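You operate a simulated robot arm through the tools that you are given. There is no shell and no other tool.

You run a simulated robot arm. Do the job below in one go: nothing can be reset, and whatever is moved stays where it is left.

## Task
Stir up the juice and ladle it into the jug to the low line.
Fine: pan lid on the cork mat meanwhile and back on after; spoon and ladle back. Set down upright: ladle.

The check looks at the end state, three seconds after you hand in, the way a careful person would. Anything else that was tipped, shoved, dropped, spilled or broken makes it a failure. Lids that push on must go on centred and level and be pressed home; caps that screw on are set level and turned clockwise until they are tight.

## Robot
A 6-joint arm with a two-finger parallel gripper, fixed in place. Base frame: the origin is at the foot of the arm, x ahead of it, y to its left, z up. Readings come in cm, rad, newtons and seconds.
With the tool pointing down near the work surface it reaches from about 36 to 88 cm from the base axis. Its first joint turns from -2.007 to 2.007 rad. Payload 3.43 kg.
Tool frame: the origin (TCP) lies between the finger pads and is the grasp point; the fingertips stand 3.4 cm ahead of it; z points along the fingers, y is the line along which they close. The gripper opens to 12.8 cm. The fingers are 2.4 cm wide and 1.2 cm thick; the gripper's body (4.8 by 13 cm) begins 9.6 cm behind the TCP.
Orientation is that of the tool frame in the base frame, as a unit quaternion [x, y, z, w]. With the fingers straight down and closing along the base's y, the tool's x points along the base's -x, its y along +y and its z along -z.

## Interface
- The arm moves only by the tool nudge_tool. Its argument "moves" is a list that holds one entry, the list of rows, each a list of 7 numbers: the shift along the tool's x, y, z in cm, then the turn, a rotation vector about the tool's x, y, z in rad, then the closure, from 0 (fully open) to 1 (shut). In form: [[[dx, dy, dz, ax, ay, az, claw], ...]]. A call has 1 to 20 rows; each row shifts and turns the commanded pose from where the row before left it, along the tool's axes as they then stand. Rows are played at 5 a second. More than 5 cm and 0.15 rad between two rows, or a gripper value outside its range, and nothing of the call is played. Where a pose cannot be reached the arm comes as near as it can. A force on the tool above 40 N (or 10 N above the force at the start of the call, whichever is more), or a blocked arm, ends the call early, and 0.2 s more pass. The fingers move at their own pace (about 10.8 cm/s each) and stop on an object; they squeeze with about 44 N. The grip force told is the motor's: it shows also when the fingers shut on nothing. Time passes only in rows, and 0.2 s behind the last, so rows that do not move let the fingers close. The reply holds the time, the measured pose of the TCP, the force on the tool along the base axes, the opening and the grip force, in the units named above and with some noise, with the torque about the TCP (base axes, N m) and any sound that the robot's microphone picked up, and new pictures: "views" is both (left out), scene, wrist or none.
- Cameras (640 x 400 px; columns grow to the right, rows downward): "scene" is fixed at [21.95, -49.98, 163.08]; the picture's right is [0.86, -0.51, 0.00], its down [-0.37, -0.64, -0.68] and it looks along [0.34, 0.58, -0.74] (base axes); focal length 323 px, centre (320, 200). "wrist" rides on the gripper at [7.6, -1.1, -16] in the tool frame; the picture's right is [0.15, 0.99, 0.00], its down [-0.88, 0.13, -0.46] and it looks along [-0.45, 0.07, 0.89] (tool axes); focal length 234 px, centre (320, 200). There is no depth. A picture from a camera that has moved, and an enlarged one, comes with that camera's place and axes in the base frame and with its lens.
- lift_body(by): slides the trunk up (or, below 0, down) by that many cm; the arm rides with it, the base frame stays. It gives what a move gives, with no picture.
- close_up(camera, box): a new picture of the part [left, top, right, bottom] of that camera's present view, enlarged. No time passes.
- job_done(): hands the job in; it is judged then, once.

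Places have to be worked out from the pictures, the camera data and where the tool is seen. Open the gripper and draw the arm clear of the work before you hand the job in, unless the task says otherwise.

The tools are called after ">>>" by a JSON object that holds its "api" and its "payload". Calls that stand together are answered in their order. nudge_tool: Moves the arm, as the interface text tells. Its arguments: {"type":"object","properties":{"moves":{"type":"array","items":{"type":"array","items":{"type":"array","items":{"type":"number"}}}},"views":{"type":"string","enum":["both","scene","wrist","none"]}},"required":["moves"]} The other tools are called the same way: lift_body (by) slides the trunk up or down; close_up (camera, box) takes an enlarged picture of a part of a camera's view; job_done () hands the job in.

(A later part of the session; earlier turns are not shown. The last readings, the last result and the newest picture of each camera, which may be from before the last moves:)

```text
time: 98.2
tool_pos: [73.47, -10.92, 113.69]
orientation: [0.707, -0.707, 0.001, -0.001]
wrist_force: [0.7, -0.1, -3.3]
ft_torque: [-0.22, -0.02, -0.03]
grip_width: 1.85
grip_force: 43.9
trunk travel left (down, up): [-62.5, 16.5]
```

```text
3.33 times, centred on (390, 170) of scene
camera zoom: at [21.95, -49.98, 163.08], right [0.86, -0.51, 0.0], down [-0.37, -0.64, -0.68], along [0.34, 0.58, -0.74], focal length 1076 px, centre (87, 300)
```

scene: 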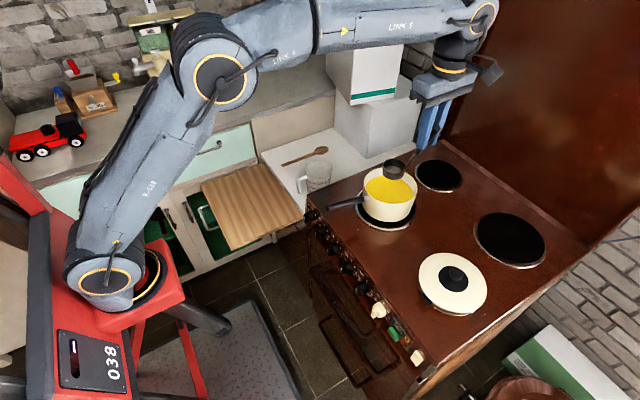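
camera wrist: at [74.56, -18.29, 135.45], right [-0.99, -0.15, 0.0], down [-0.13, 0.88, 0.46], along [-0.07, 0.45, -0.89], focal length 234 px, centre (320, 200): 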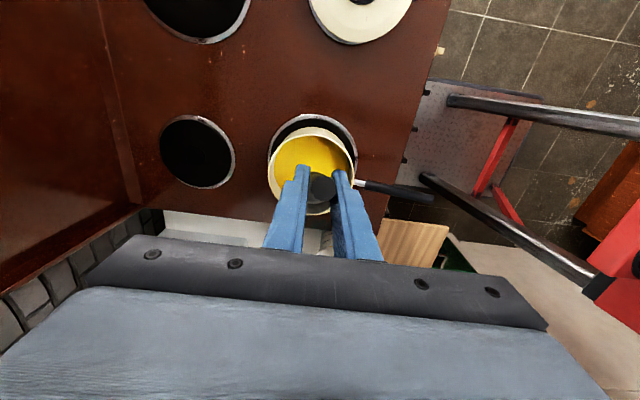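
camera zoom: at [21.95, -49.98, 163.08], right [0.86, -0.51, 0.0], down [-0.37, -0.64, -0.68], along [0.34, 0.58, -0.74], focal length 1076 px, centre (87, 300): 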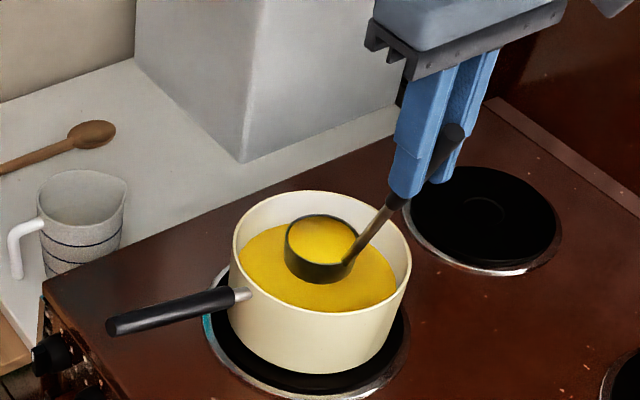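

The ladle is brim-full. I tip a little back into the pan (0.2 rad about the lip) to get some freeboard, then level it again.

>>> {"api": "nudge_tool", "payload": {"moves": [[[0, 0.75, -0.12, 0.05, 0, 0, 1], [0, 0.75, -0.12, 0.05, 0, 0, 1], [0, 0.75, -0.12, 0.05, 0, 0, 1], [0, 0.75, -0.12, 0.05, 0, 0, 1], [0, 0, 0, 0, 0, 0, 1], [0, 0, 0, 0, 0, 0, 1], [0, 0, 0, 0, 0, 0, 1], [0, 0, 0, 0, 0, 0, 1], [0, -0.74, 0.16, -0.05, 0, 0, 1], [0, -0.74, 0.16, -0.05, 0, 0, 1], [0, -0.74, 0.16, -0.05, 0, 0, 1], [0, -0.74, 0.16, -0.05, 0, 0, 1], [0, 0, 0, 0, 0, 0, 1], [0, 0, 0, 0, 0, 0, 1]]], "views": "none"}}

>>> {"api": "close_up", "payload": {"camera": "scene", "box": [360, 140, 420, 200]}}

```text
time: 101.2
tool_pos: [73.24, -10.76, 113.82]
orientation: [0.707, -0.707, 0.001, -0.001]
wrist_force: [-0.2, 0.7, -2.0]
ft_torque: [-0.19, 0.03, 0.0]
grip_width: 1.84
grip_force: 43.7
trunk travel left (down, up): [-62.5, 16.5]
```

```text
6.67 times, centred on (390, 170) of scene
camera zoom: at [21.95, -49.98, 163.08], right [0.86, -0.51, 0.0], down [-0.37, -0.64, -0.68], along [0.34, 0.58, -0.74], focal length 2152 px, centre (-147, 400)
```

zoom: 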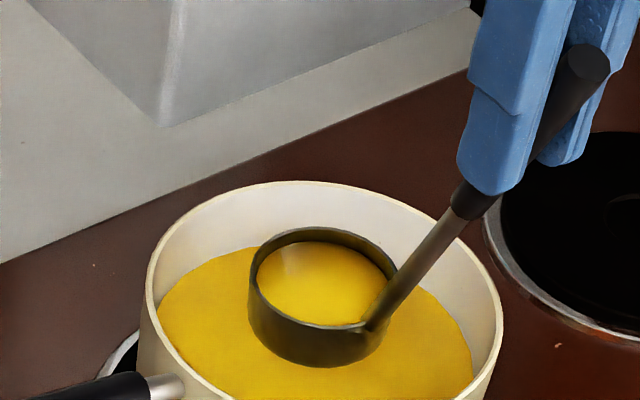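

About 0.6 cm of freeboard now. I rise, pause for drips, and carry the ladle slowly to the jug.

>>> {"api": "nudge_tool", "payload": {"moves": [[[0, 0, -0.7, 0, 0, 0, 1], [0, 0, -1.2, 0, 0, 0, 1], [0, 0, -1.5, 0, 0, 0, 1], [0, 0, -1.5, 0, 0, 0, 1], [0, 0, -0.9, 0, 0, 0, 1], [0, 0, 0, 0, 0, 0, 1], [0, 0, 0, 0, 0, 0, 1], [0, 0, 0, 0, 0, 0, 1], [0, 0, 0, 0, 0, 0, 1], [0, 0, 0, 0, 0, 0, 1]]], "views": "none"}}

>>> {"api": "nudge_tool", "payload": {"moves": [[[-0.7, 0.2, 0, 0, 0, 0, 1], [-1.4, 0.37, 0, 0, 0, 0, 1], [-2, 0.53, 0, 0, 0, 0, 1], [-2.2, 0.58, 0, 0, 0, 0, 1], [-2.2, 0.58, 0, 0, 0, 0, 1], [-2.2, 0.58, 0, 0, 0, 0, 1], [-2.2, 0.58, 0, 0, 0, 0, 1], [-2.2, 0.58, 0, 0, 0, 0, 1], [-2.2, 0.58, 0, 0, 0, 0, 1], [-2.2, 0.58, 0, 0, 0, 0, 1], [-2.2, 0.58, 0, 0, 0, 0, 1], [-1.9, 0.5, 0, 0, 0, 0, 1], [-1.4, 0.37, 0, 0, 0, 0, 1], [-0.7, 0.2, 0, 0, 0, 0, 1], [0, 0, 0, 0, 0, 0, 1], [0, 0, 0, 0, 0, 0, 1]]]}}

>>> {"api": "close_up", "payload": {"camera": "scene", "box": [280, 90, 400, 200]}}

```text
time: 103.4
tool_pos: [73.39, -10.8, 119.72]
orientation: [0.707, -0.707, 0.001, 0.0]
wrist_force: [-0.3, 0.3, -3.3]
ft_torque: [-0.22, 0.02, 0.01]
grip_width: 1.87
grip_force: 44.1
trunk travel left (down, up): [-62.5, 16.5]
```

```text
time: 106.8
tool_pos: [66.53, 14.98, 119.57]
orientation: [-0.707, 0.707, -0.001, 0.001]
wrist_force: [-0.3, -0.2, -3.1]
ft_torque: [-0.21, -0.01, -0.01]
grip_width: 1.86
grip_force: 44.2
trunk travel left (down, up): [-62.5, 16.5]
camera wrist: at [67.45, 7.44, 135.5], right [-0.99, -0.15, 0.0], down [-0.13, 0.88, 0.46], along [-0.06, 0.45, -0.89], focal length 234 px, centre (320, 200)
```

scene: 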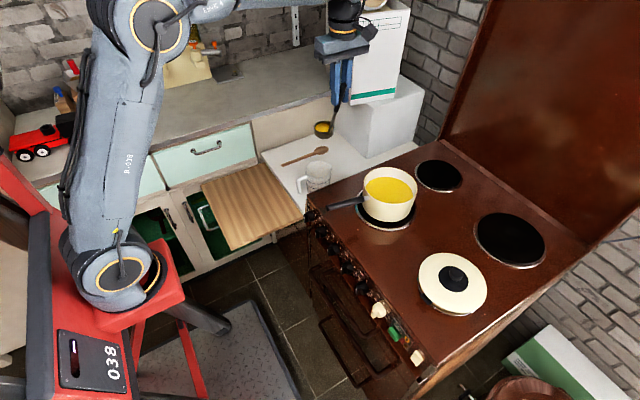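
wrist: 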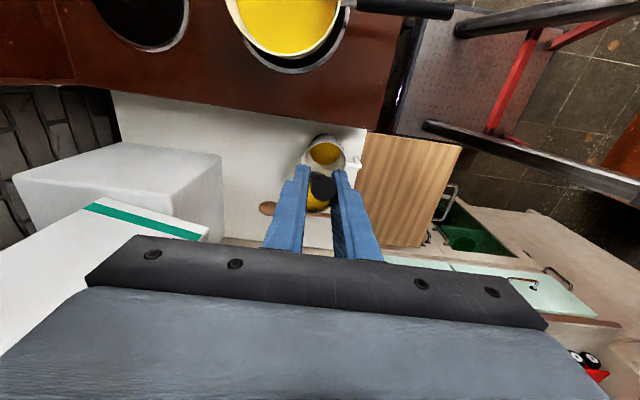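

```text
3.64 times, centred on (340, 145) of scene
camera zoom: at [21.95, -49.98, 163.08], right [0.86, -0.51, 0.0], down [-0.37, -0.64, -0.68], along [0.34, 0.58, -0.74], focal length 1174 px, centre (247, 400)
```

zoom: 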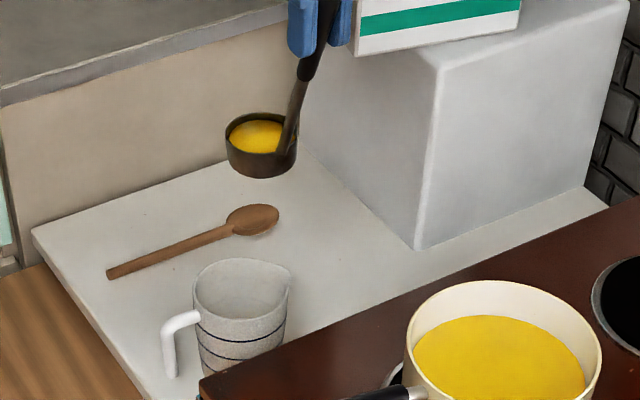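

No drips seen. I lower the ladle gently over the jug.

>>> {"api": "nudge_tool", "payload": {"moves": [[[0, 0, 0.8, 0, 0, 0, 1], [0, 0, 1.5, 0, 0, 0, 1], [0, 0, 2, 0, 0, 0, 1], [0, 0, 2, 0, 0, 0, 1], [0, 0, 2, 0, 0, 0, 1], [0, 0, 1.7, 0, 0, 0, 1], [0, 0, 1.2, 0, 0, 0, 1], [0, 0, 0.6, 0, 0, 0, 1], [0, 0, 0, 0, 0, 0, 1]]], "views": "none"}}

>>> {"api": "close_up", "payload": {"camera": "scene", "box": [280, 110, 380, 210]}}

>>> {"api": "close_up", "payload": {"camera": "wrist", "box": [240, 100, 400, 240]}}

```text
time: 108.8
tool_pos: [66.76, 14.91, 107.79]
orientation: [-0.707, 0.707, 0.0, 0.001]
wrist_force: [0.8, 0.1, -3.3]
ft_torque: [-0.18, 0.01, 0.0]
grip_width: 1.86
grip_force: 44.1
trunk travel left (down, up): [-62.5, 16.5]
```

```text
4.00 times, centred on (330, 160) of scene
camera zoom: at [21.95, -49.98, 163.08], right [0.86, -0.51, 0.0], down [-0.37, -0.64, -0.68], along [0.34, 0.58, -0.74], focal length 1291 px, centre (280, 360)
```

zoom: 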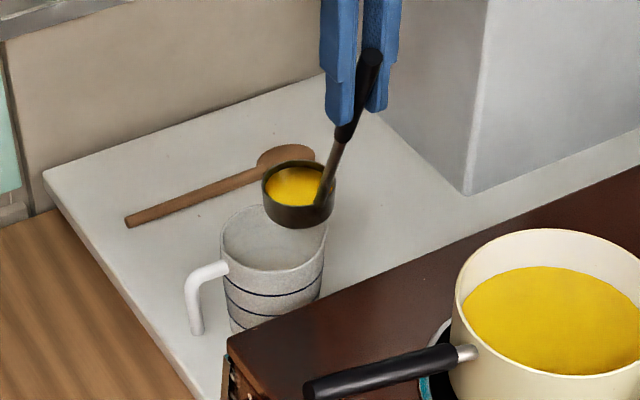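

```text
2.86 times, centred on (320, 170) of wrist
camera zoom: at [67.71, 7.22, 123.79], right [-0.99, -0.15, 0.0], down [-0.13, 0.88, 0.46], along [-0.06, 0.45, -0.89], focal length 669 px, centre (320, 286)
```

zoom: 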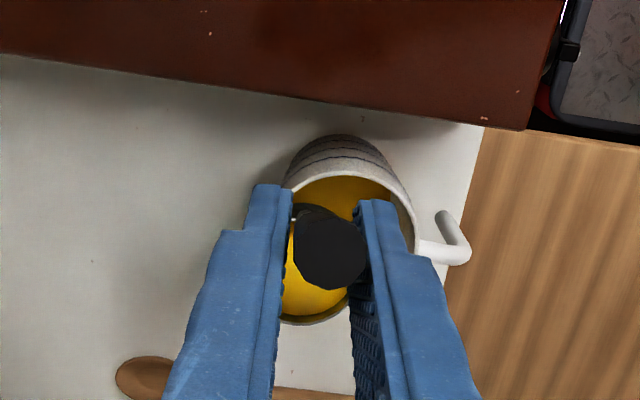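

The lip is over the jug opening. I tilt slowly to 0.5 rad about the lip and watch the stream.

>>> {"api": "nudge_tool", "payload": {"moves": [[[0, 0.748, -0.126, 0.05, 0, 0, 1], [0, 0.748, -0.126, 0.05, 0, 0, 1], [0, 0.748, -0.126, 0.05, 0, 0, 1], [0, 0.748, -0.126, 0.05, 0, 0, 1], [0, 0.748, -0.126, 0.05, 0, 0, 1], [0, 0.748, -0.126, 0.05, 0, 0, 1], [0, 0.748, -0.126, 0.05, 0, 0, 1], [0, 0.748, -0.126, 0.05, 0, 0, 1]]], "views": "none"}}

>>> {"api": "close_up", "payload": {"camera": "scene", "box": [280, 110, 380, 210]}}

>>> {"api": "nudge_tool", "payload": {"moves": [[[0, 0.748, -0.126, 0.05, 0, 0, 1], [0, 0.748, -0.126, 0.05, 0, 0, 1], [0, 0, 0, 0, 0, 0, 1], [0, 0, 0, 0, 0, 0, 1]]], "views": "none"}}

>>> {"api": "close_up", "payload": {"camera": "scene", "box": [300, 130, 360, 190]}}

```text
time: 110.6
tool_pos: [60.54, 15.01, 107.68]
orientation: [0.693, -0.692, 0.142, -0.141]
wrist_force: [0.4, 0.3, -2.4]
ft_torque: [-0.2, 0.18, 0.0]
grip_width: 1.81
grip_force: 44.1
trunk travel left (down, up): [-62.5, 16.5]
```

```text
4.00 times, centred on (330, 160) of scene
camera zoom: at [21.95, -49.98, 163.08], right [0.86, -0.51, 0.0], down [-0.37, -0.64, -0.68], along [0.34, 0.58, -0.74], focal length 1291 px, centre (280, 360)
```

zoom: 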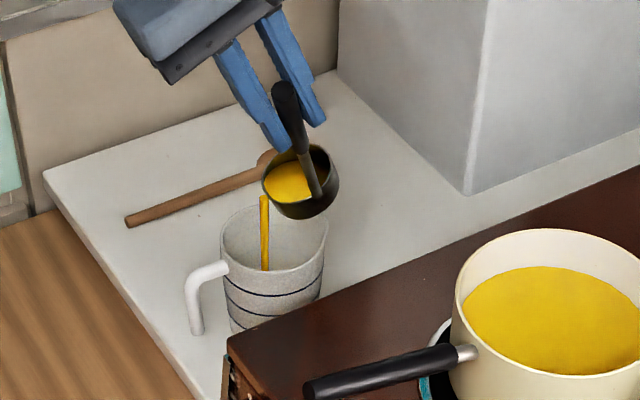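

```text
time: 111.6
tool_pos: [59.01, 14.91, 107.4]
orientation: [0.686, -0.685, 0.175, -0.176]
wrist_force: [-0.2, 0.5, -2.7]
ft_torque: [-0.2, 0.17, 0.0]
grip_width: 1.82
grip_force: 44.6
trunk travel left (down, up): [-62.5, 16.5]
```

```text
6.67 times, centred on (330, 160) of scene
camera zoom: at [21.95, -49.98, 163.08], right [0.86, -0.51, 0.0], down [-0.37, -0.64, -0.68], along [0.34, 0.58, -0.74], focal length 2152 px, centre (253, 467)
```

zoom: 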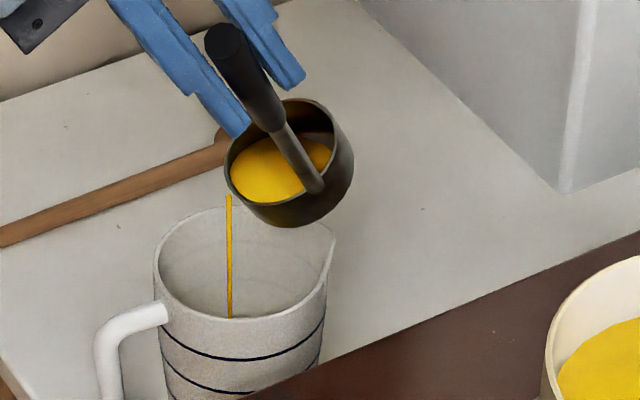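

The stream goes straight into the jug. I tilt a bit further (to 0.65), hold until it thins, then level off.

>>> {"api": "nudge_tool", "payload": {"moves": [[[0, 0.748, -0.126, 0.05, 0, 0, 1], [0, 0.748, -0.126, 0.05, 0, 0, 1], [0, 0.748, -0.126, 0.05, 0, 0, 1], [0, 0, 0, 0, 0, 0, 1], [0, 0, 0, 0, 0, 0, 1], [0, 0, 0, 0, 0, 0, 1], [0, 0, 0, 0, 0, 0, 1], [0, 0, 0, 0, 0, 0, 1]]], "views": "none"}}

>>> {"api": "close_up", "payload": {"camera": "scene", "box": [300, 130, 360, 190]}}

>>> {"api": "close_up", "payload": {"camera": "wrist", "box": [240, 100, 480, 240]}}

```text
time: 113.4
tool_pos: [56.9, 15.01, 106.64]
orientation: [-0.67, 0.67, -0.226, 0.226]
wrist_force: [0.3, 0.0, -2.1]
ft_torque: [-0.18, 0.23, 0.0]
grip_width: 1.85
grip_force: 44.7
trunk travel left (down, up): [-62.5, 16.5]
```

```text
6.67 times, centred on (330, 160) of scene
camera zoom: at [21.95, -49.98, 163.08], right [0.86, -0.51, 0.0], down [-0.37, -0.64, -0.68], along [0.34, 0.58, -0.74], focal length 2152 px, centre (253, 467)
```

zoom: 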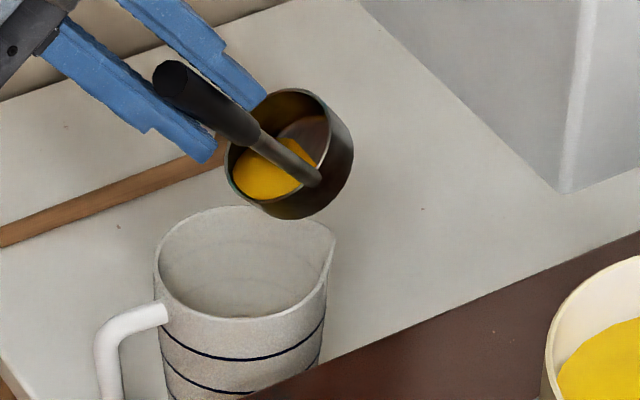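

```text
2.67 times, centred on (360, 170) of wrist
camera zoom: at [48.04, 7.36, 119.93], right [-0.79, -0.15, -0.6], down [-0.38, 0.88, 0.28], along [0.49, 0.45, -0.75], focal length 624 px, centre (213, 280)
```

zoom: 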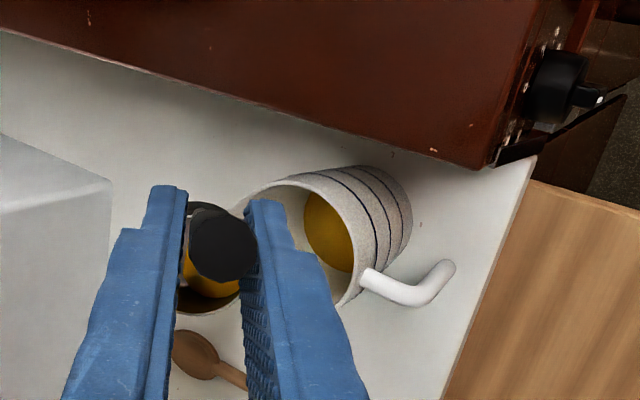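

The flow has stopped at this tilt. This wrist view shows the juice inside the jug; I enlarge it to gauge the level against the inner arcs.

>>> {"api": "close_up", "payload": {"camera": "wrist", "box": [330, 150, 394, 190]}}

>>> {"api": "close_up", "payload": {"camera": "wrist", "box": [330, 165, 370, 190]}}

```text
10.00 times, centred on (362, 170) of wrist
camera zoom: at [48.04, 7.36, 119.93], right [-0.79, -0.15, -0.6], down [-0.38, 0.88, 0.28], along [0.49, 0.45, -0.75], focal length 2342 px, centre (-100, 500)
```

zoom: 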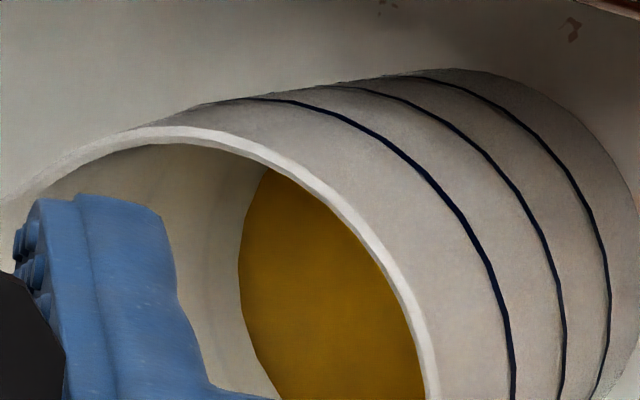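

```text
16.00 times, centred on (350, 178) of wrist
camera zoom: at [48.04, 7.36, 119.93], right [-0.79, -0.15, -0.6], down [-0.38, 0.88, 0.28], along [0.49, 0.45, -0.75], focal length 3747 px, centre (-160, 560)
```

zoom: 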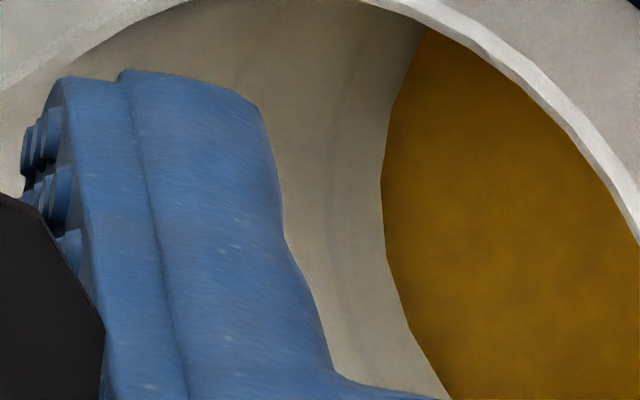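

Comparing juice edge and inner low-line arc, the level is about 0.3 cm short (≈11 ml). I tilt further to 0.9 rad to add roughly that.

>>> {"api": "nudge_tool", "payload": {"moves": [[[0, 0.748, -0.126, 0.05, 0, 0, 1], [0, 0.748, -0.126, 0.05, 0, 0, 1], [0, 0.748, -0.126, 0.05, 0, 0, 1], [0, 0.748, -0.126, 0.05, 0, 0, 1], [0, 0, 0, 0, 0, 0, 1], [0, 0, 0, 0, 0, 0, 1], [0, 0, 0, 0, 0, 0, 1], [0, 0, 0, 0, 0, 0, 1], [0, 0, 0, 0, 0, 0, 1]]], "views": "none"}}

>>> {"api": "close_up", "payload": {"camera": "scene", "box": [300, 130, 360, 190]}}

>>> {"api": "close_up", "payload": {"camera": "wrist", "box": [320, 120, 420, 200]}}

```text
time: 115.4
tool_pos: [54.27, 14.98, 105.0]
orientation: [-0.644, 0.644, -0.292, 0.292]
wrist_force: [-0.7, 0.6, -2.3]
ft_torque: [-0.14, 0.25, 0.04]
grip_width: 1.84
grip_force: 44.5
trunk travel left (down, up): [-62.5, 16.5]
```

```text
6.67 times, centred on (330, 160) of scene
camera zoom: at [21.95, -49.98, 163.08], right [0.86, -0.51, 0.0], down [-0.37, -0.64, -0.68], along [0.34, 0.58, -0.74], focal length 2152 px, centre (253, 467)
```

zoom: 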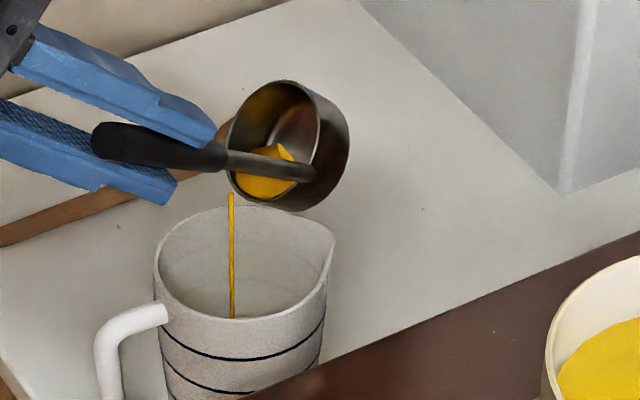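

```text
5.00 times, centred on (370, 160) of wrist
camera zoom: at [42.92, 7.39, 116.31], right [-0.65, -0.15, -0.74], down [-0.43, 0.88, 0.2], along [0.62, 0.45, -0.64], focal length 1171 px, centre (70, 400)
```

zoom: 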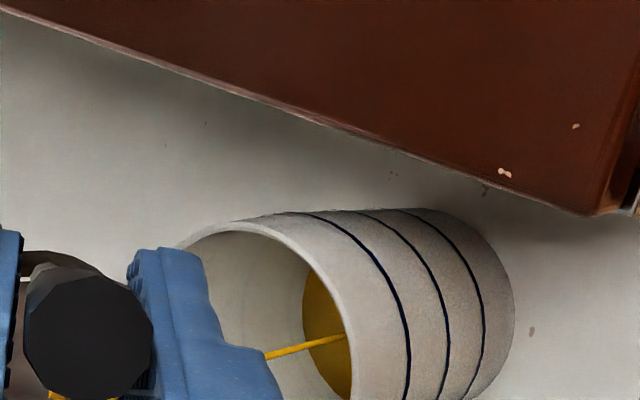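

It's still trickling; I wait a moment, then tilt back to the 0.65 rad pose to compare with the previous gauge view.

>>> {"api": "nudge_tool", "payload": {"moves": [[[0, 0, 0, 0, 0, 0, 1], [0, 0, 0, 0, 0, 0, 1], [0, 0, 0, 0, 0, 0, 1], [0, 0, 0, 0, 0, 0, 1], [0, -0.741, 0.164, -0.05, 0, 0, 1], [0, -0.741, 0.164, -0.05, 0, 0, 1], [0, -0.741, 0.164, -0.05, 0, 0, 1], [0, -0.741, 0.164, -0.05, 0, 0, 1], [0, 0, 0, 0, 0, 0, 1], [0, 0, 0, 0, 0, 0, 1]]], "views": "none"}}

>>> {"api": "close_up", "payload": {"camera": "scene", "box": [300, 130, 360, 190]}}

>>> {"api": "close_up", "payload": {"camera": "wrist", "box": [330, 165, 370, 190]}}

>>> {"api": "close_up", "payload": {"camera": "wrist", "box": [330, 150, 394, 190]}}

```text
time: 117.6
tool_pos: [56.86, 14.98, 106.59]
orientation: [-0.67, 0.67, -0.226, 0.226]
wrist_force: [-0.7, 0.1, -2.0]
ft_torque: [-0.18, 0.19, 0.0]
grip_width: 1.83
grip_force: 44.2
trunk travel left (down, up): [-62.5, 16.5]
```

```text
6.67 times, centred on (330, 160) of scene
camera zoom: at [21.95, -49.98, 163.08], right [0.86, -0.51, 0.0], down [-0.37, -0.64, -0.68], along [0.34, 0.58, -0.74], focal length 2152 px, centre (253, 467)
```

zoom: 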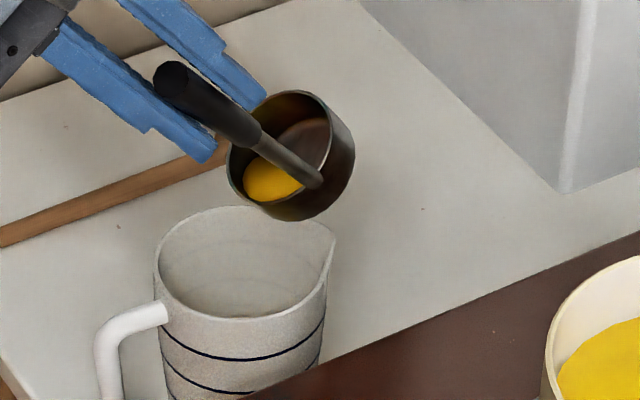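

```text
16.00 times, centred on (350, 178) of wrist
camera zoom: at [48.06, 7.39, 119.91], right [-0.79, -0.15, -0.6], down [-0.38, 0.88, 0.28], along [0.49, 0.45, -0.75], focal length 3747 px, centre (-160, 560)
```

zoom: 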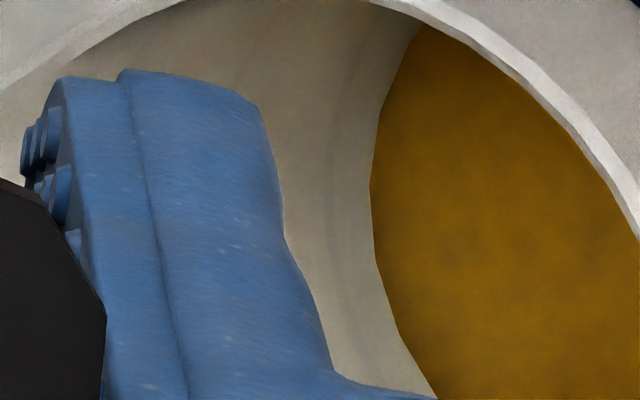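

```text
10.00 times, centred on (362, 170) of wrist
camera zoom: at [48.06, 7.39, 119.91], right [-0.79, -0.15, -0.6], down [-0.38, 0.88, 0.28], along [0.49, 0.45, -0.75], focal length 2342 px, centre (-100, 500)
```

zoom: 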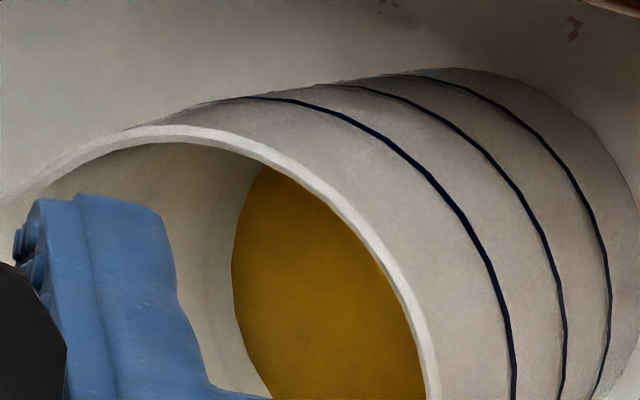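

The juice edge has moved to within ~0.1 cm of where it should be at the low line. I level the ladle, raise it and shift sideways to get an unobstructed second view of the jug for confirmation.

>>> {"api": "nudge_tool", "payload": {"moves": [[[0, -0.741, 0.164, -0.05, 0, 0, 1], [0, -0.741, 0.164, -0.05, 0, 0, 1], [0, -0.741, 0.164, -0.05, 0, 0, 1], [0, -0.741, 0.164, -0.05, 0, 0, 1], [0, -0.741, 0.164, -0.05, 0, 0, 1], [0, -0.741, 0.164, -0.05, 0, 0, 1], [0, -0.741, 0.164, -0.05, 0, 0, 1], [0, -0.741, 0.164, -0.05, 0, 0, 1], [0, -0.741, 0.164, -0.05, 0, 0, 1], [0, -0.741, 0.164, -0.05, 0, 0, 1], [0, -0.741, 0.164, -0.05, 0, 0, 1], [0, -0.741, 0.164, -0.05, 0, 0, 1], [0, -0.741, 0.164, -0.05, 0, 0, 1], [0, 0, 0, 0, 0, 0, 1], [0, 0, -1, 0, 0, 0, 1], [0, 0, -2, 0, 0, 0, 1], [0, 0, -2, 0, 0, 0, 1], [0, 0, -1, 0, 0, 0, 1], [0, 0, 0, 0, 0, 0, 1]]], "views": "none"}}

>>> {"api": "nudge_tool", "payload": {"moves": [[[0, 1, 0, 0, 0, 0, 1], [0, 2.2, 0, 0, 0, 0, 1], [0, 2.5, 0, 0, 0, 0, 1], [0, 2.5, 0, 0, 0, 0, 1], [0, 2.5, 0, 0, 0, 0, 1], [0, 2.2, 0, 0, 0, 0, 1], [0, 1.5, 0, 0, 0, 0, 1], [0, 0, 0, 0, 0, 0, 1]]]}}

```text
time: 121.6
tool_pos: [66.59, 14.86, 113.95]
orientation: [-0.707, 0.707, -0.001, 0.001]
wrist_force: [-0.4, -0.1, -1.9]
ft_torque: [-0.14, 0.01, 0.02]
grip_width: 1.85
grip_force: 44.4
trunk travel left (down, up): [-62.5, 16.5]
```

```text
time: 123.4
tool_pos: [52.03, 14.9, 113.83]
orientation: [0.707, -0.707, 0.001, 0.0]
wrist_force: [0.5, -0.5, -2.5]
ft_torque: [-0.15, -0.01, 0.04]
grip_width: 1.85
grip_force: 43.0
trunk travel left (down, up): [-62.5, 16.5]
camera wrist: at [53.05, 7.36, 129.72], right [-0.99, -0.15, 0.0], down [-0.13, 0.88, 0.46], along [-0.06, 0.45, -0.89], focal length 234 px, centre (320, 200)
```

scene: 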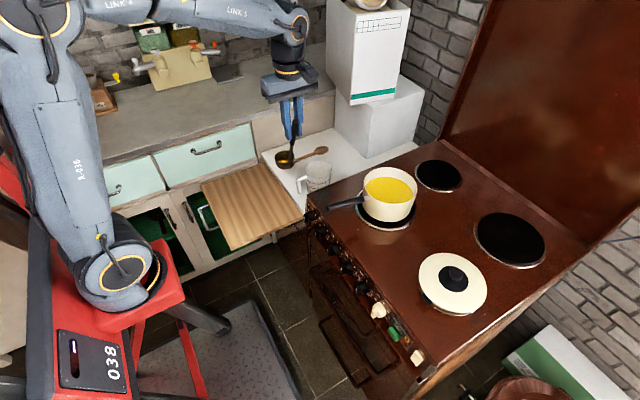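
wrist: 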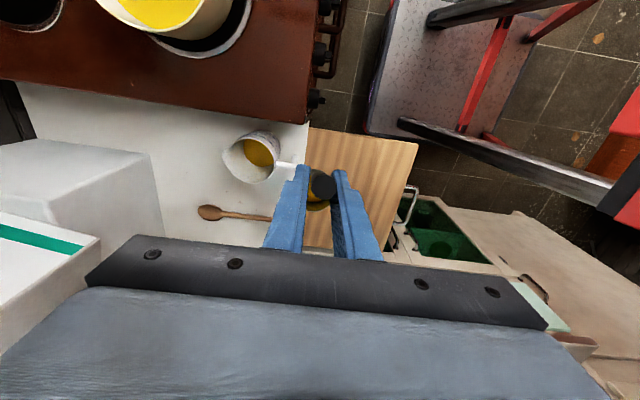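

>>> {"api": "close_up", "payload": {"camera": "wrist", "box": [215, 125, 295, 190]}}

>>> {"api": "close_up", "payload": {"camera": "wrist", "box": [225, 142, 265, 167]}}

>>> {"api": "close_up", "payload": {"camera": "scene", "box": [260, 130, 350, 200]}}

```text
6.15 times, centred on (255, 158) of wrist
camera zoom: at [53.05, 7.36, 129.72], right [-0.99, -0.15, 0.0], down [-0.13, 0.88, 0.46], along [-0.06, 0.45, -0.89], focal length 1441 px, centre (720, 462)
```

zoom: 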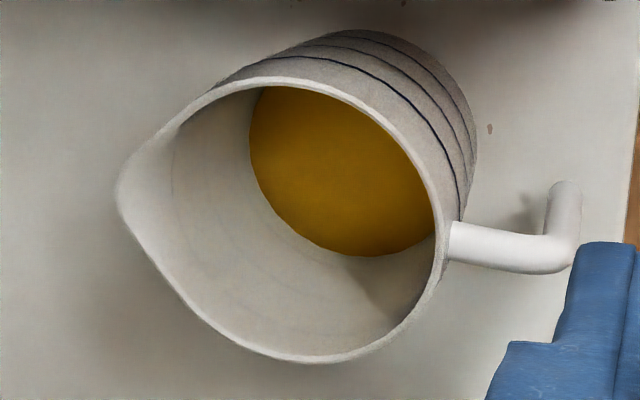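

```text
16.00 times, centred on (245, 154) of wrist
camera zoom: at [53.05, 7.36, 129.72], right [-0.99, -0.15, 0.0], down [-0.13, 0.88, 0.46], along [-0.06, 0.45, -0.89], focal length 3747 px, centre (1520, 928)
```

zoom: 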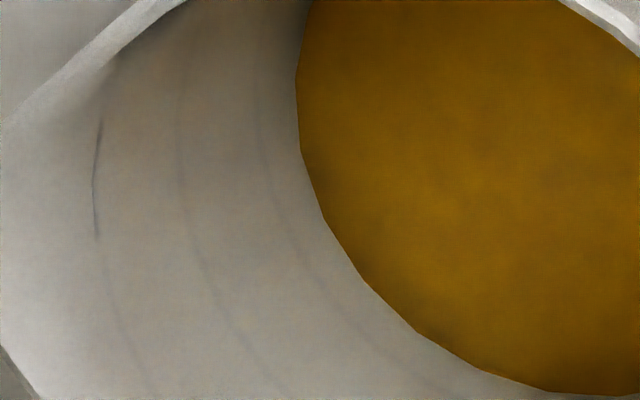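

```text
5.71 times, centred on (305, 165) of scene
camera zoom: at [21.95, -49.98, 163.08], right [0.86, -0.51, 0.0], down [-0.37, -0.64, -0.68], along [0.34, 0.58, -0.74], focal length 1844 px, centre (406, 400)
```

zoom: 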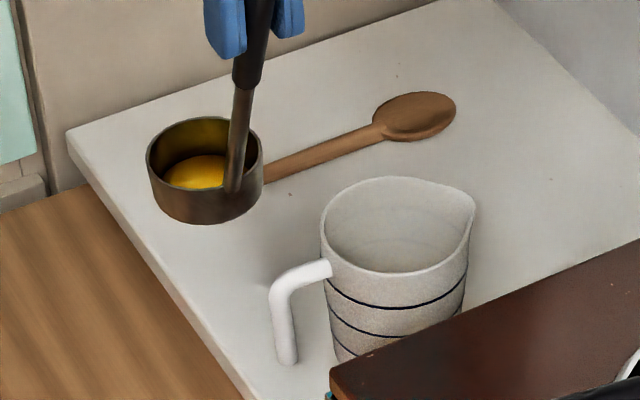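

The inner low-line arc and the juice edge match the coplanar expectation (within ~0.1 cm), so the jug is at the low line. I take the leftover juice in the ladle back above the pan.

>>> {"api": "nudge_tool", "payload": {"moves": [[[0, 0, -1, 0, 0, 0, 1], [0, 0, -2, 0, 0, 0, 1], [0, 0, -2, 0, 0, 0, 1], [0, 0, -1.2, 0, 0, 0, 1], [1.28, -1.07, 0, 0, 0, 0, 1], [2.56, -2.15, 0, 0, 0, 0, 1], [2.56, -2.15, 0, 0, 0, 0, 1], [2.56, -2.15, 0, 0, 0, 0, 1], [2.56, -2.15, 0, 0, 0, 0, 1], [2.56, -2.15, 0, 0, 0, 0, 1], [2.56, -2.15, 0, 0, 0, 0, 1], [2.56, -2.15, 0, 0, 0, 0, 1], [2.56, -2.15, 0, 0, 0, 0, 1], [2.56, -2.15, 0, 0, 0, 0, 1], [1.28, -1.07, 0, 0, 0, 0, 1], [0, 0, 0, 0, 0, 0, 1]]], "views": "none"}}

>>> {"api": "close_up", "payload": {"camera": "scene", "box": [340, 110, 440, 230]}}

```text
time: 126.8
tool_pos: [73.65, -10.68, 120.02]
orientation: [0.707, -0.707, 0.0, 0.0]
wrist_force: [0.3, 0.2, -2.8]
ft_torque: [-0.16, -0.01, 0.01]
grip_width: 1.83
grip_force: 43.6
trunk travel left (down, up): [-62.5, 16.5]
```

```text
3.33 times, centred on (390, 170) of scene
camera zoom: at [21.95, -49.98, 163.08], right [0.86, -0.51, 0.0], down [-0.37, -0.64, -0.68], along [0.34, 0.58, -0.74], focal length 1076 px, centre (87, 300)
```

zoom: 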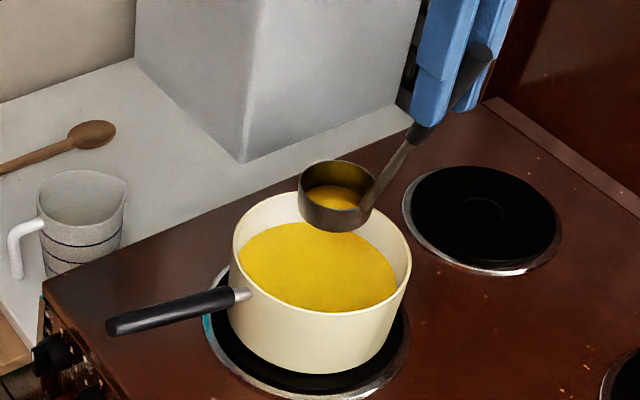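

I lower 3 cm, shift slightly, and tilt up to 1.3 rad to empty the ladle back into the pan.

>>> {"api": "nudge_tool", "payload": {"moves": [[[0, -1, 1.5, 0, 0, 0, 1], [0, -0.5, 1.5, 0, 0, 0, 1], [0, 1.502, -0.215, 0.1, 0, 0, 1], [0, 1.502, -0.215, 0.1, 0, 0, 1], [0, 1.502, -0.215, 0.1, 0, 0, 1], [0, 1.502, -0.215, 0.1, 0, 0, 1], [0, 1.502, -0.215, 0.1, 0, 0, 1], [0, 1.502, -0.215, 0.1, 0, 0, 1], [0, 1.502, -0.215, 0.1, 0, 0, 1], [0, 0.748, -0.126, 0.05, 0, 0, 1], [0, 0.748, -0.126, 0.05, 0, 0, 1], [0, 0.748, -0.126, 0.05, 0, 0, 1], [0, 0, 0, 0, 0, 0, 1]]], "views": "none"}}

>>> {"api": "close_up", "payload": {"camera": "scene", "box": [340, 110, 440, 230]}}

```text
time: 129.6
tool_pos: [62.73, -10.69, 114.11]
orientation: [-0.643, 0.644, -0.293, 0.292]
wrist_force: [-0.2, -0.2, -1.8]
ft_torque: [-0.16, 0.26, 0.03]
grip_width: 1.84
grip_force: 44.0
trunk travel left (down, up): [-62.5, 16.5]
```

```text
3.33 times, centred on (390, 170) of scene
camera zoom: at [21.95, -49.98, 163.08], right [0.86, -0.51, 0.0], down [-0.37, -0.64, -0.68], along [0.34, 0.58, -0.74], focal length 1076 px, centre (87, 300)
```

zoom: 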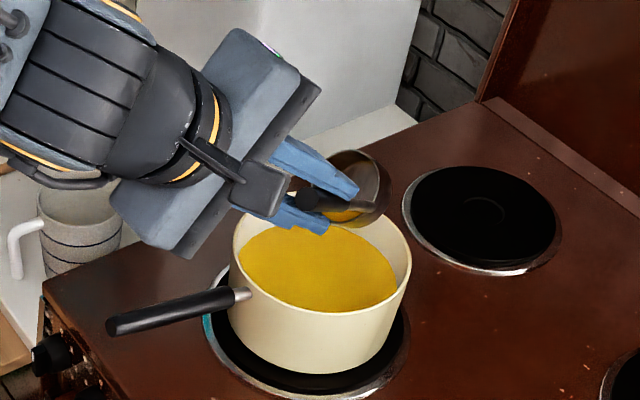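

The remaining juice sits at the lip above the pan. I tilt on to about 1.35 rad and hold to let it drain.

>>> {"api": "nudge_tool", "payload": {"moves": [[[0, 0.748, -0.126, 0.05, 0, 0, 1], [0, 0.748, -0.126, 0.05, 0, 0, 1], [0, 0.748, -0.126, 0.05, 0, 0, 1], [0, 0.748, -0.126, 0.05, 0, 0, 1], [0, 0.748, -0.126, 0.05, 0, 0, 1], [0, 0.748, -0.126, 0.05, 0, 0, 1], [0, 0.748, -0.126, 0.05, 0, 0, 1], [0, 0.748, -0.126, 0.05, 0, 0, 1], [0, 0.748, -0.126, 0.05, 0, 0, 1], [0, 0.748, -0.126, 0.05, 0, 0, 1], [0, 0, 0, 0, 0, 0, 1], [0, 0, 0, 0, 0, 0, 1], [0, 0, 0, 0, 0, 0, 1], [0, 0, 0, 0, 0, 0, 1], [0, 0, 0, 0, 0, 0, 1], [0, 0, 0, 0, 0, 0, 1], [0, 0, 0, 0, 0, 0, 1]]], "views": "none"}}

>>> {"api": "close_up", "payload": {"camera": "scene", "box": [340, 110, 440, 230]}}

```text
time: 133.2
tool_pos: [62.46, -10.36, 115.35]
orientation: [-0.638, 0.64, -0.304, 0.303]
wrist_force: [-0.1, 0.0, -1.4]
ft_torque: [-0.14, 0.28, -0.02]
grip_width: 1.85
grip_force: 44.9
out of reach, approached as far as the arm can: row 1, 2, 3, 4, 5, 6, 7, 8, 9, 10
trunk travel left (down, up): [-62.5, 16.5]
```

```text
3.33 times, centred on (390, 170) of scene
camera zoom: at [21.95, -49.98, 163.08], right [0.86, -0.51, 0.0], down [-0.37, -0.64, -0.68], along [0.34, 0.58, -0.74], focal length 1076 px, centre (87, 300)
```

zoom: 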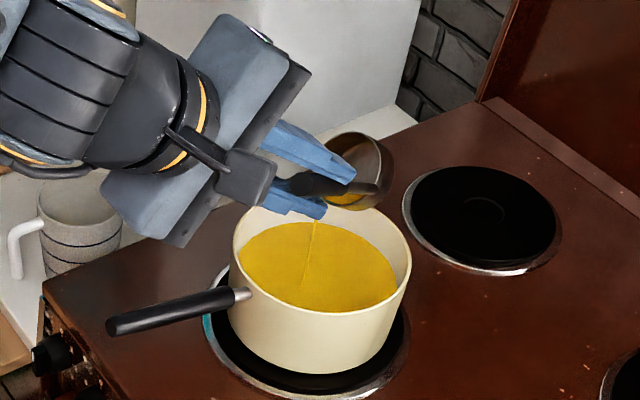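

The arm hit a reach limit at this tilt (juice still trickling into the pan). I back off one small step to see where the commanded pose stands.

>>> {"api": "nudge_tool", "payload": {"moves": [[[0, -0.741, 0.164, -0.05, 0, 0, 1], [0, 0, 0, 0, 0, 0, 1]]], "views": "none"}}

>>> {"api": "close_up", "payload": {"camera": "scene", "box": [340, 110, 440, 230]}}

```text
time: 133.8
tool_pos: [63.05, -10.23, 115.92]
orientation: [-0.645, 0.647, -0.288, 0.287]
wrist_force: [0.0, 0.1, -1.6]
ft_torque: [-0.16, 0.26, -0.03]
grip_width: 1.82
grip_force: 43.9
trunk travel left (down, up): [-62.5, 16.5]
```

```text
3.33 times, centred on (390, 170) of scene
camera zoom: at [21.95, -49.98, 163.08], right [0.86, -0.51, 0.0], down [-0.37, -0.64, -0.68], along [0.34, 0.58, -0.74], focal length 1076 px, centre (87, 300)
```

zoom: 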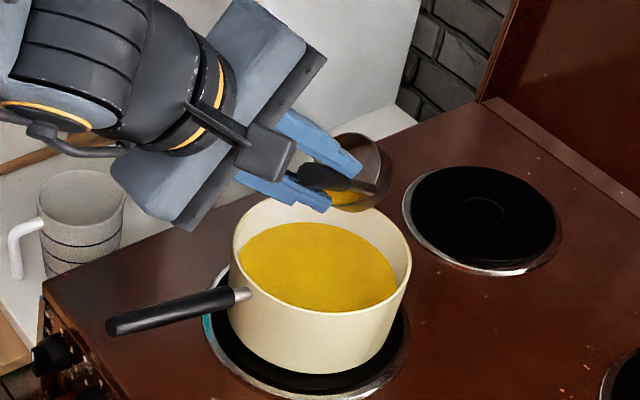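

The commanded pose stays at the reachable one. A little juice remains, so I level the ladle first, then will try emptying with a sideways tilt at yaw 0 (as worked with the spoon).

>>> {"api": "nudge_tool", "payload": {"moves": [[[0, -1.473, 0.364, -0.1, 0, 0, 1], [0, -1.473, 0.364, -0.1, 0, 0, 1], [0, -1.473, 0.364, -0.1, 0, 0, 1], [0, -1.473, 0.364, -0.1, 0, 0, 1], [0, -1.473, 0.364, -0.1, 0, 0, 1], [0, -1.473, 0.364, -0.1, 0, 0, 1], [0, -1.473, 0.364, -0.1, 0, 0, 1], [0, -1.473, 0.364, -0.1, 0, 0, 1], [0, -0.66, 0.15, -0.045, 0, 0, 1], [0, 0, 0, 0, 0, 0, 1], [0, 0, 0, 0, 0, 0, 1]]], "views": "none"}}

>>> {"api": "close_up", "payload": {"camera": "scene", "box": [340, 110, 440, 230]}}

```text
time: 136.2
tool_pos: [74.88, -10.34, 118.58]
orientation: [-0.706, 0.708, 0.002, -0.002]
wrist_force: [-0.1, -0.7, -3.0]
ft_torque: [-0.19, -0.01, 0.01]
grip_width: 1.85
grip_force: 44.1
trunk travel left (down, up): [-62.5, 16.5]
```

```text
3.33 times, centred on (390, 170) of scene
camera zoom: at [21.95, -49.98, 163.08], right [0.86, -0.51, 0.0], down [-0.37, -0.64, -0.68], along [0.34, 0.58, -0.74], focal length 1076 px, centre (87, 300)
```

zoom: 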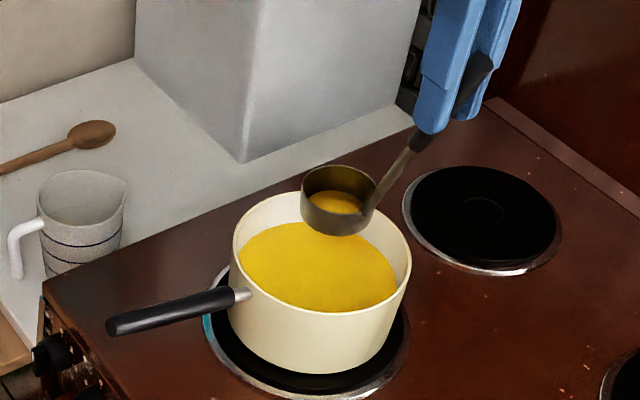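

Level again with a thin layer of juice left. I yaw back −90° about the cup's axis so the handle points −x again.

>>> {"api": "nudge_tool", "payload": {"moves": [[[-0.092, 1.225, 0, 0, 0, 0.15, 1], [-0.092, 1.225, 0, 0, 0, 0.15, 1], [-0.092, 1.225, 0, 0, 0, 0.15, 1], [-0.092, 1.225, 0, 0, 0, 0.15, 1], [-0.092, 1.225, 0, 0, 0, 0.15, 1], [-0.092, 1.225, 0, 0, 0, 0.15, 1], [-0.092, 1.225, 0, 0, 0, 0.15, 1], [-0.092, 1.225, 0, 0, 0, 0.15, 1], [-0.092, 1.225, 0, 0, 0, 0.15, 1], [-0.092, 1.225, 0, 0, 0, 0.15, 1], [-0.02, 0.5735, 0, 0, 0, 0.07, 1], [1, -1, 0, 0, 0, 0, 1], [0.3, -1.2, 0, 0, 0, 0, 1], [0, 0, 0, 0, 0, 0, 1]]]}}

>>> {"api": "close_up", "payload": {"camera": "scene", "box": [340, 110, 440, 230]}}

```text
time: 139.2
tool_pos: [65.47, -4.51, 118.67]
orientation: [0.0, 1.0, 0.0, -0.004]
wrist_force: [-0.4, 1.0, -1.4]
ft_torque: [-0.01, 0.16, -0.02]
grip_width: 1.85
grip_force: 44.2
trunk travel left (down, up): [-62.5, 16.5]
camera wrist: at [57.95, -5.49, 134.66], right [-0.14, 0.99, 0.0], down [0.88, 0.13, 0.45], along [0.44, 0.07, -0.89], focal length 234 px, centre (320, 200)
```

scene: 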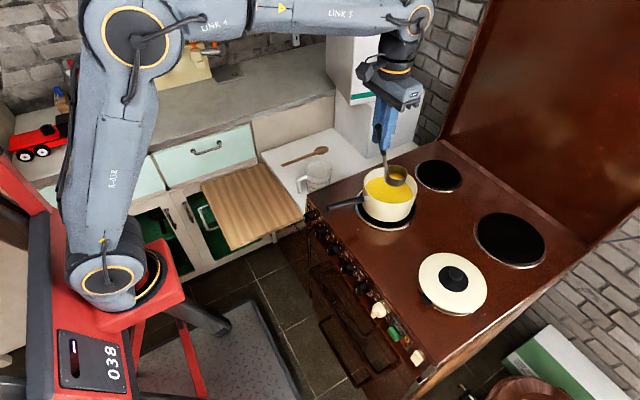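
wrist: 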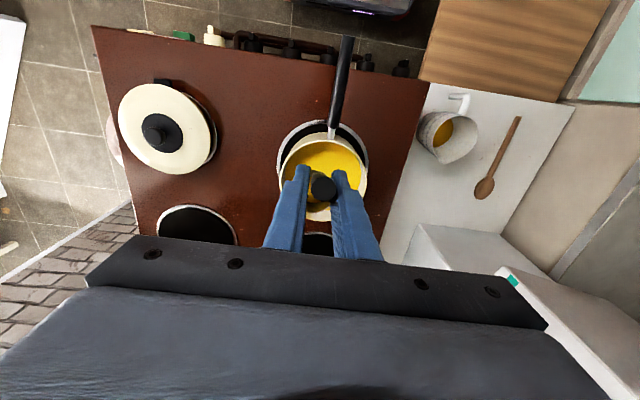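

```text
3.33 times, centred on (390, 170) of scene
camera zoom: at [21.95, -49.98, 163.08], right [0.86, -0.51, 0.0], down [-0.37, -0.64, -0.68], along [0.34, 0.58, -0.74], focal length 1076 px, centre (87, 300)
```

zoom: 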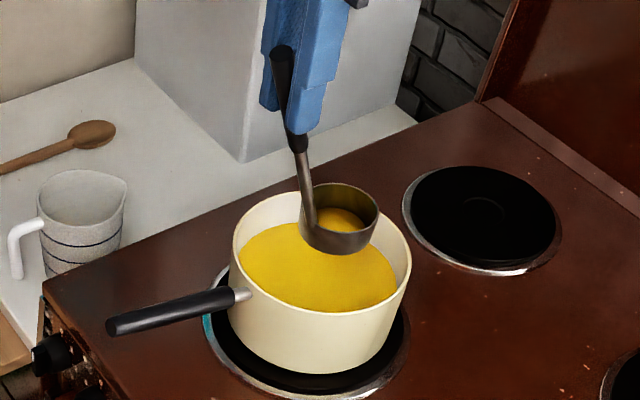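

Now the sideways tilt about the +y lip, over the pan centre: first 0.8 rad.

>>> {"api": "nudge_tool", "payload": {"moves": [[[0, 1.502, -0.215, 0.1, 0, 0, 1], [0, 1.502, -0.215, 0.1, 0, 0, 1], [0, 1.502, -0.215, 0.1, 0, 0, 1], [0, 1.502, -0.215, 0.1, 0, 0, 1], [0, 1.502, -0.215, 0.1, 0, 0, 1], [0, 1.502, -0.215, 0.1, 0, 0, 1], [0, 1.502, -0.215, 0.1, 0, 0, 1], [0, 1.502, -0.215, 0.1, 0, 0, 1], [0, 0, 0, 0, 0, 0, 1]]], "views": "none"}}

>>> {"api": "close_up", "payload": {"camera": "scene", "box": [320, 90, 440, 230]}}

```text
time: 141.2
tool_pos: [65.49, 7.16, 116.04]
orientation: [0.0, 0.921, -0.39, -0.004]
wrist_force: [-0.1, 0.6, -2.4]
ft_torque: [0.26, 0.16, 0.0]
grip_width: 1.86
grip_force: 43.6
trunk travel left (down, up): [-62.5, 16.5]
```

```text
2.86 times, centred on (380, 160) of scene
camera zoom: at [21.95, -49.98, 163.08], right [0.86, -0.51, 0.0], down [-0.37, -0.64, -0.68], along [0.34, 0.58, -0.74], focal length 922 px, centre (149, 314)
```

zoom: 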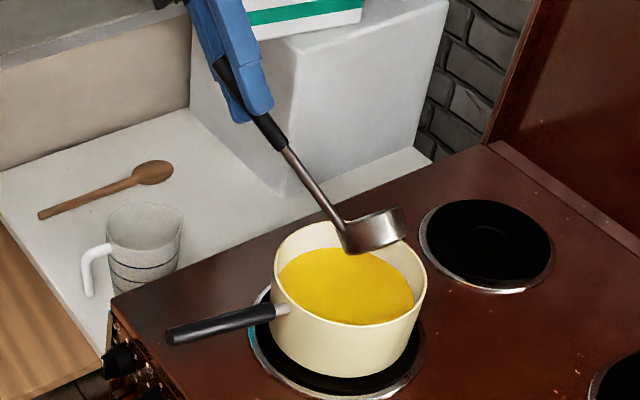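

The ladle tilts cleanly over the pan. I continue to about 1.4 rad and hold to drain.

>>> {"api": "nudge_tool", "payload": {"moves": [[[0, 1.502, -0.215, 0.1, 0, 0, 1], [0, 1.502, -0.215, 0.1, 0, 0, 1], [0, 1.502, -0.215, 0.1, 0, 0, 1], [0, 1.502, -0.215, 0.1, 0, 0, 1], [0, 1.502, -0.215, 0.1, 0, 0, 1], [0, 1.502, -0.215, 0.1, 0, 0, 1], [0, 0, 0, 0, 0, 0, 1], [0, 0, 0, 0, 0, 0, 1], [0, 0, 0, 0, 0, 0, 1]]], "views": "none"}}

>>> {"api": "close_up", "payload": {"camera": "scene", "box": [320, 90, 440, 230]}}

```text
time: 143.2
tool_pos: [65.37, 12.73, 108.98]
orientation: [-0.002, 0.765, -0.644, -0.004]
wrist_force: [-0.5, -0.5, -2.9]
ft_torque: [0.32, 0.13, 0.02]
grip_width: 1.83
grip_force: 43.9
trunk travel left (down, up): [-62.5, 16.5]
```

```text
2.86 times, centred on (380, 160) of scene
camera zoom: at [21.95, -49.98, 163.08], right [0.86, -0.51, 0.0], down [-0.37, -0.64, -0.68], along [0.34, 0.58, -0.74], focal length 922 px, centre (149, 314)
```

zoom: 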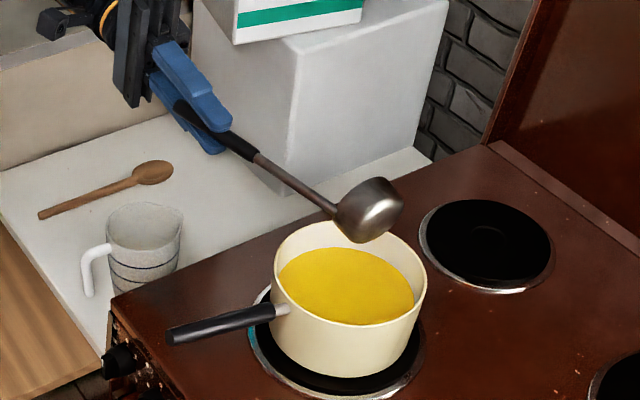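

Nearly horizontal; I go 0.3 rad further so the cup faces downward and drains fully.

>>> {"api": "nudge_tool", "payload": {"moves": [[[0, 1.502, -0.215, 0.1, 0, 0, 1], [0, 1.502, -0.215, 0.1, 0, 0, 1], [0, 1.502, -0.215, 0.1, 0, 0, 1], [0, 0, 0, 0, 0, 0, 1], [0, 0, 0, 0, 0, 0, 1], [0, 0, 0, 0, 0, 0, 1], [0, 0, 0, 0, 0, 0, 1], [0, 0, 0, 0, 0, 0, 1], [0, 0, 0, 0, 0, 0, 1], [0, 0, 0, 0, 0, 0, 1], [0, 0, 0, 0, 0, 0, 1]]]}}

>>> {"api": "close_up", "payload": {"camera": "scene", "box": [320, 90, 440, 230]}}

```text
time: 145.6
tool_pos: [65.32, 11.61, 103.83]
orientation: [0.011, -0.667, 0.745, -0.004]
wrist_force: [0.3, 0.7, -1.4]
ft_torque: [0.31, 0.13, 0.01]
grip_width: 1.84
grip_force: 44.0
out of reach, approached as far as the arm can: row 3
trunk travel left (down, up): [-62.5, 16.5]
camera wrist: at [57.37, 27.44, 103.29], right [-0.15, -0.11, -0.98], down [0.87, 0.45, -0.19], along [0.47, -0.88, 0.03], focal length 234 px, centre (320, 200)
```

scene: 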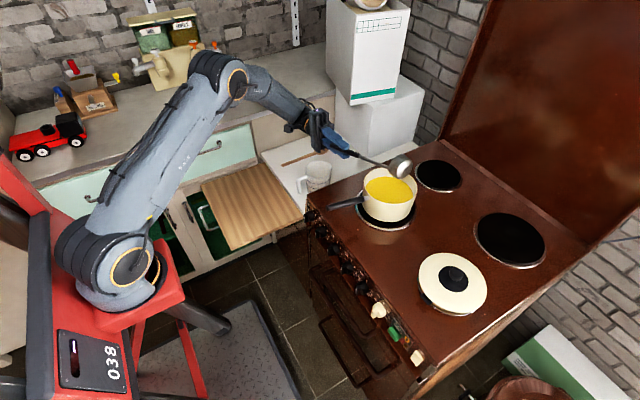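
wrist: 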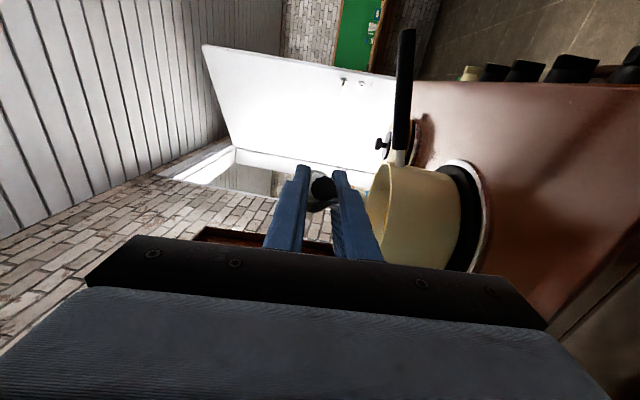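

```text
2.86 times, centred on (380, 160) of scene
camera zoom: at [21.95, -49.98, 163.08], right [0.86, -0.51, 0.0], down [-0.37, -0.64, -0.68], along [0.34, 0.58, -0.74], focal length 922 px, centre (149, 314)
```

zoom: 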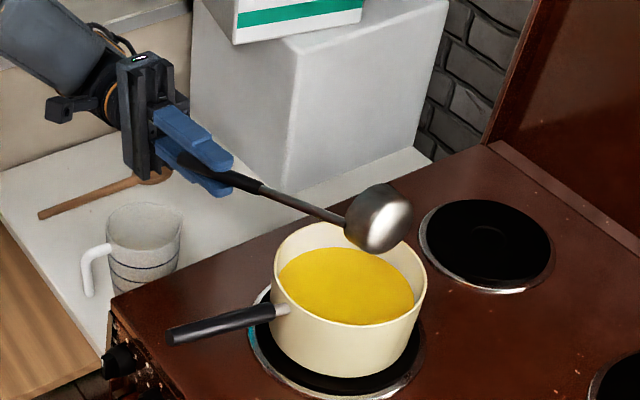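

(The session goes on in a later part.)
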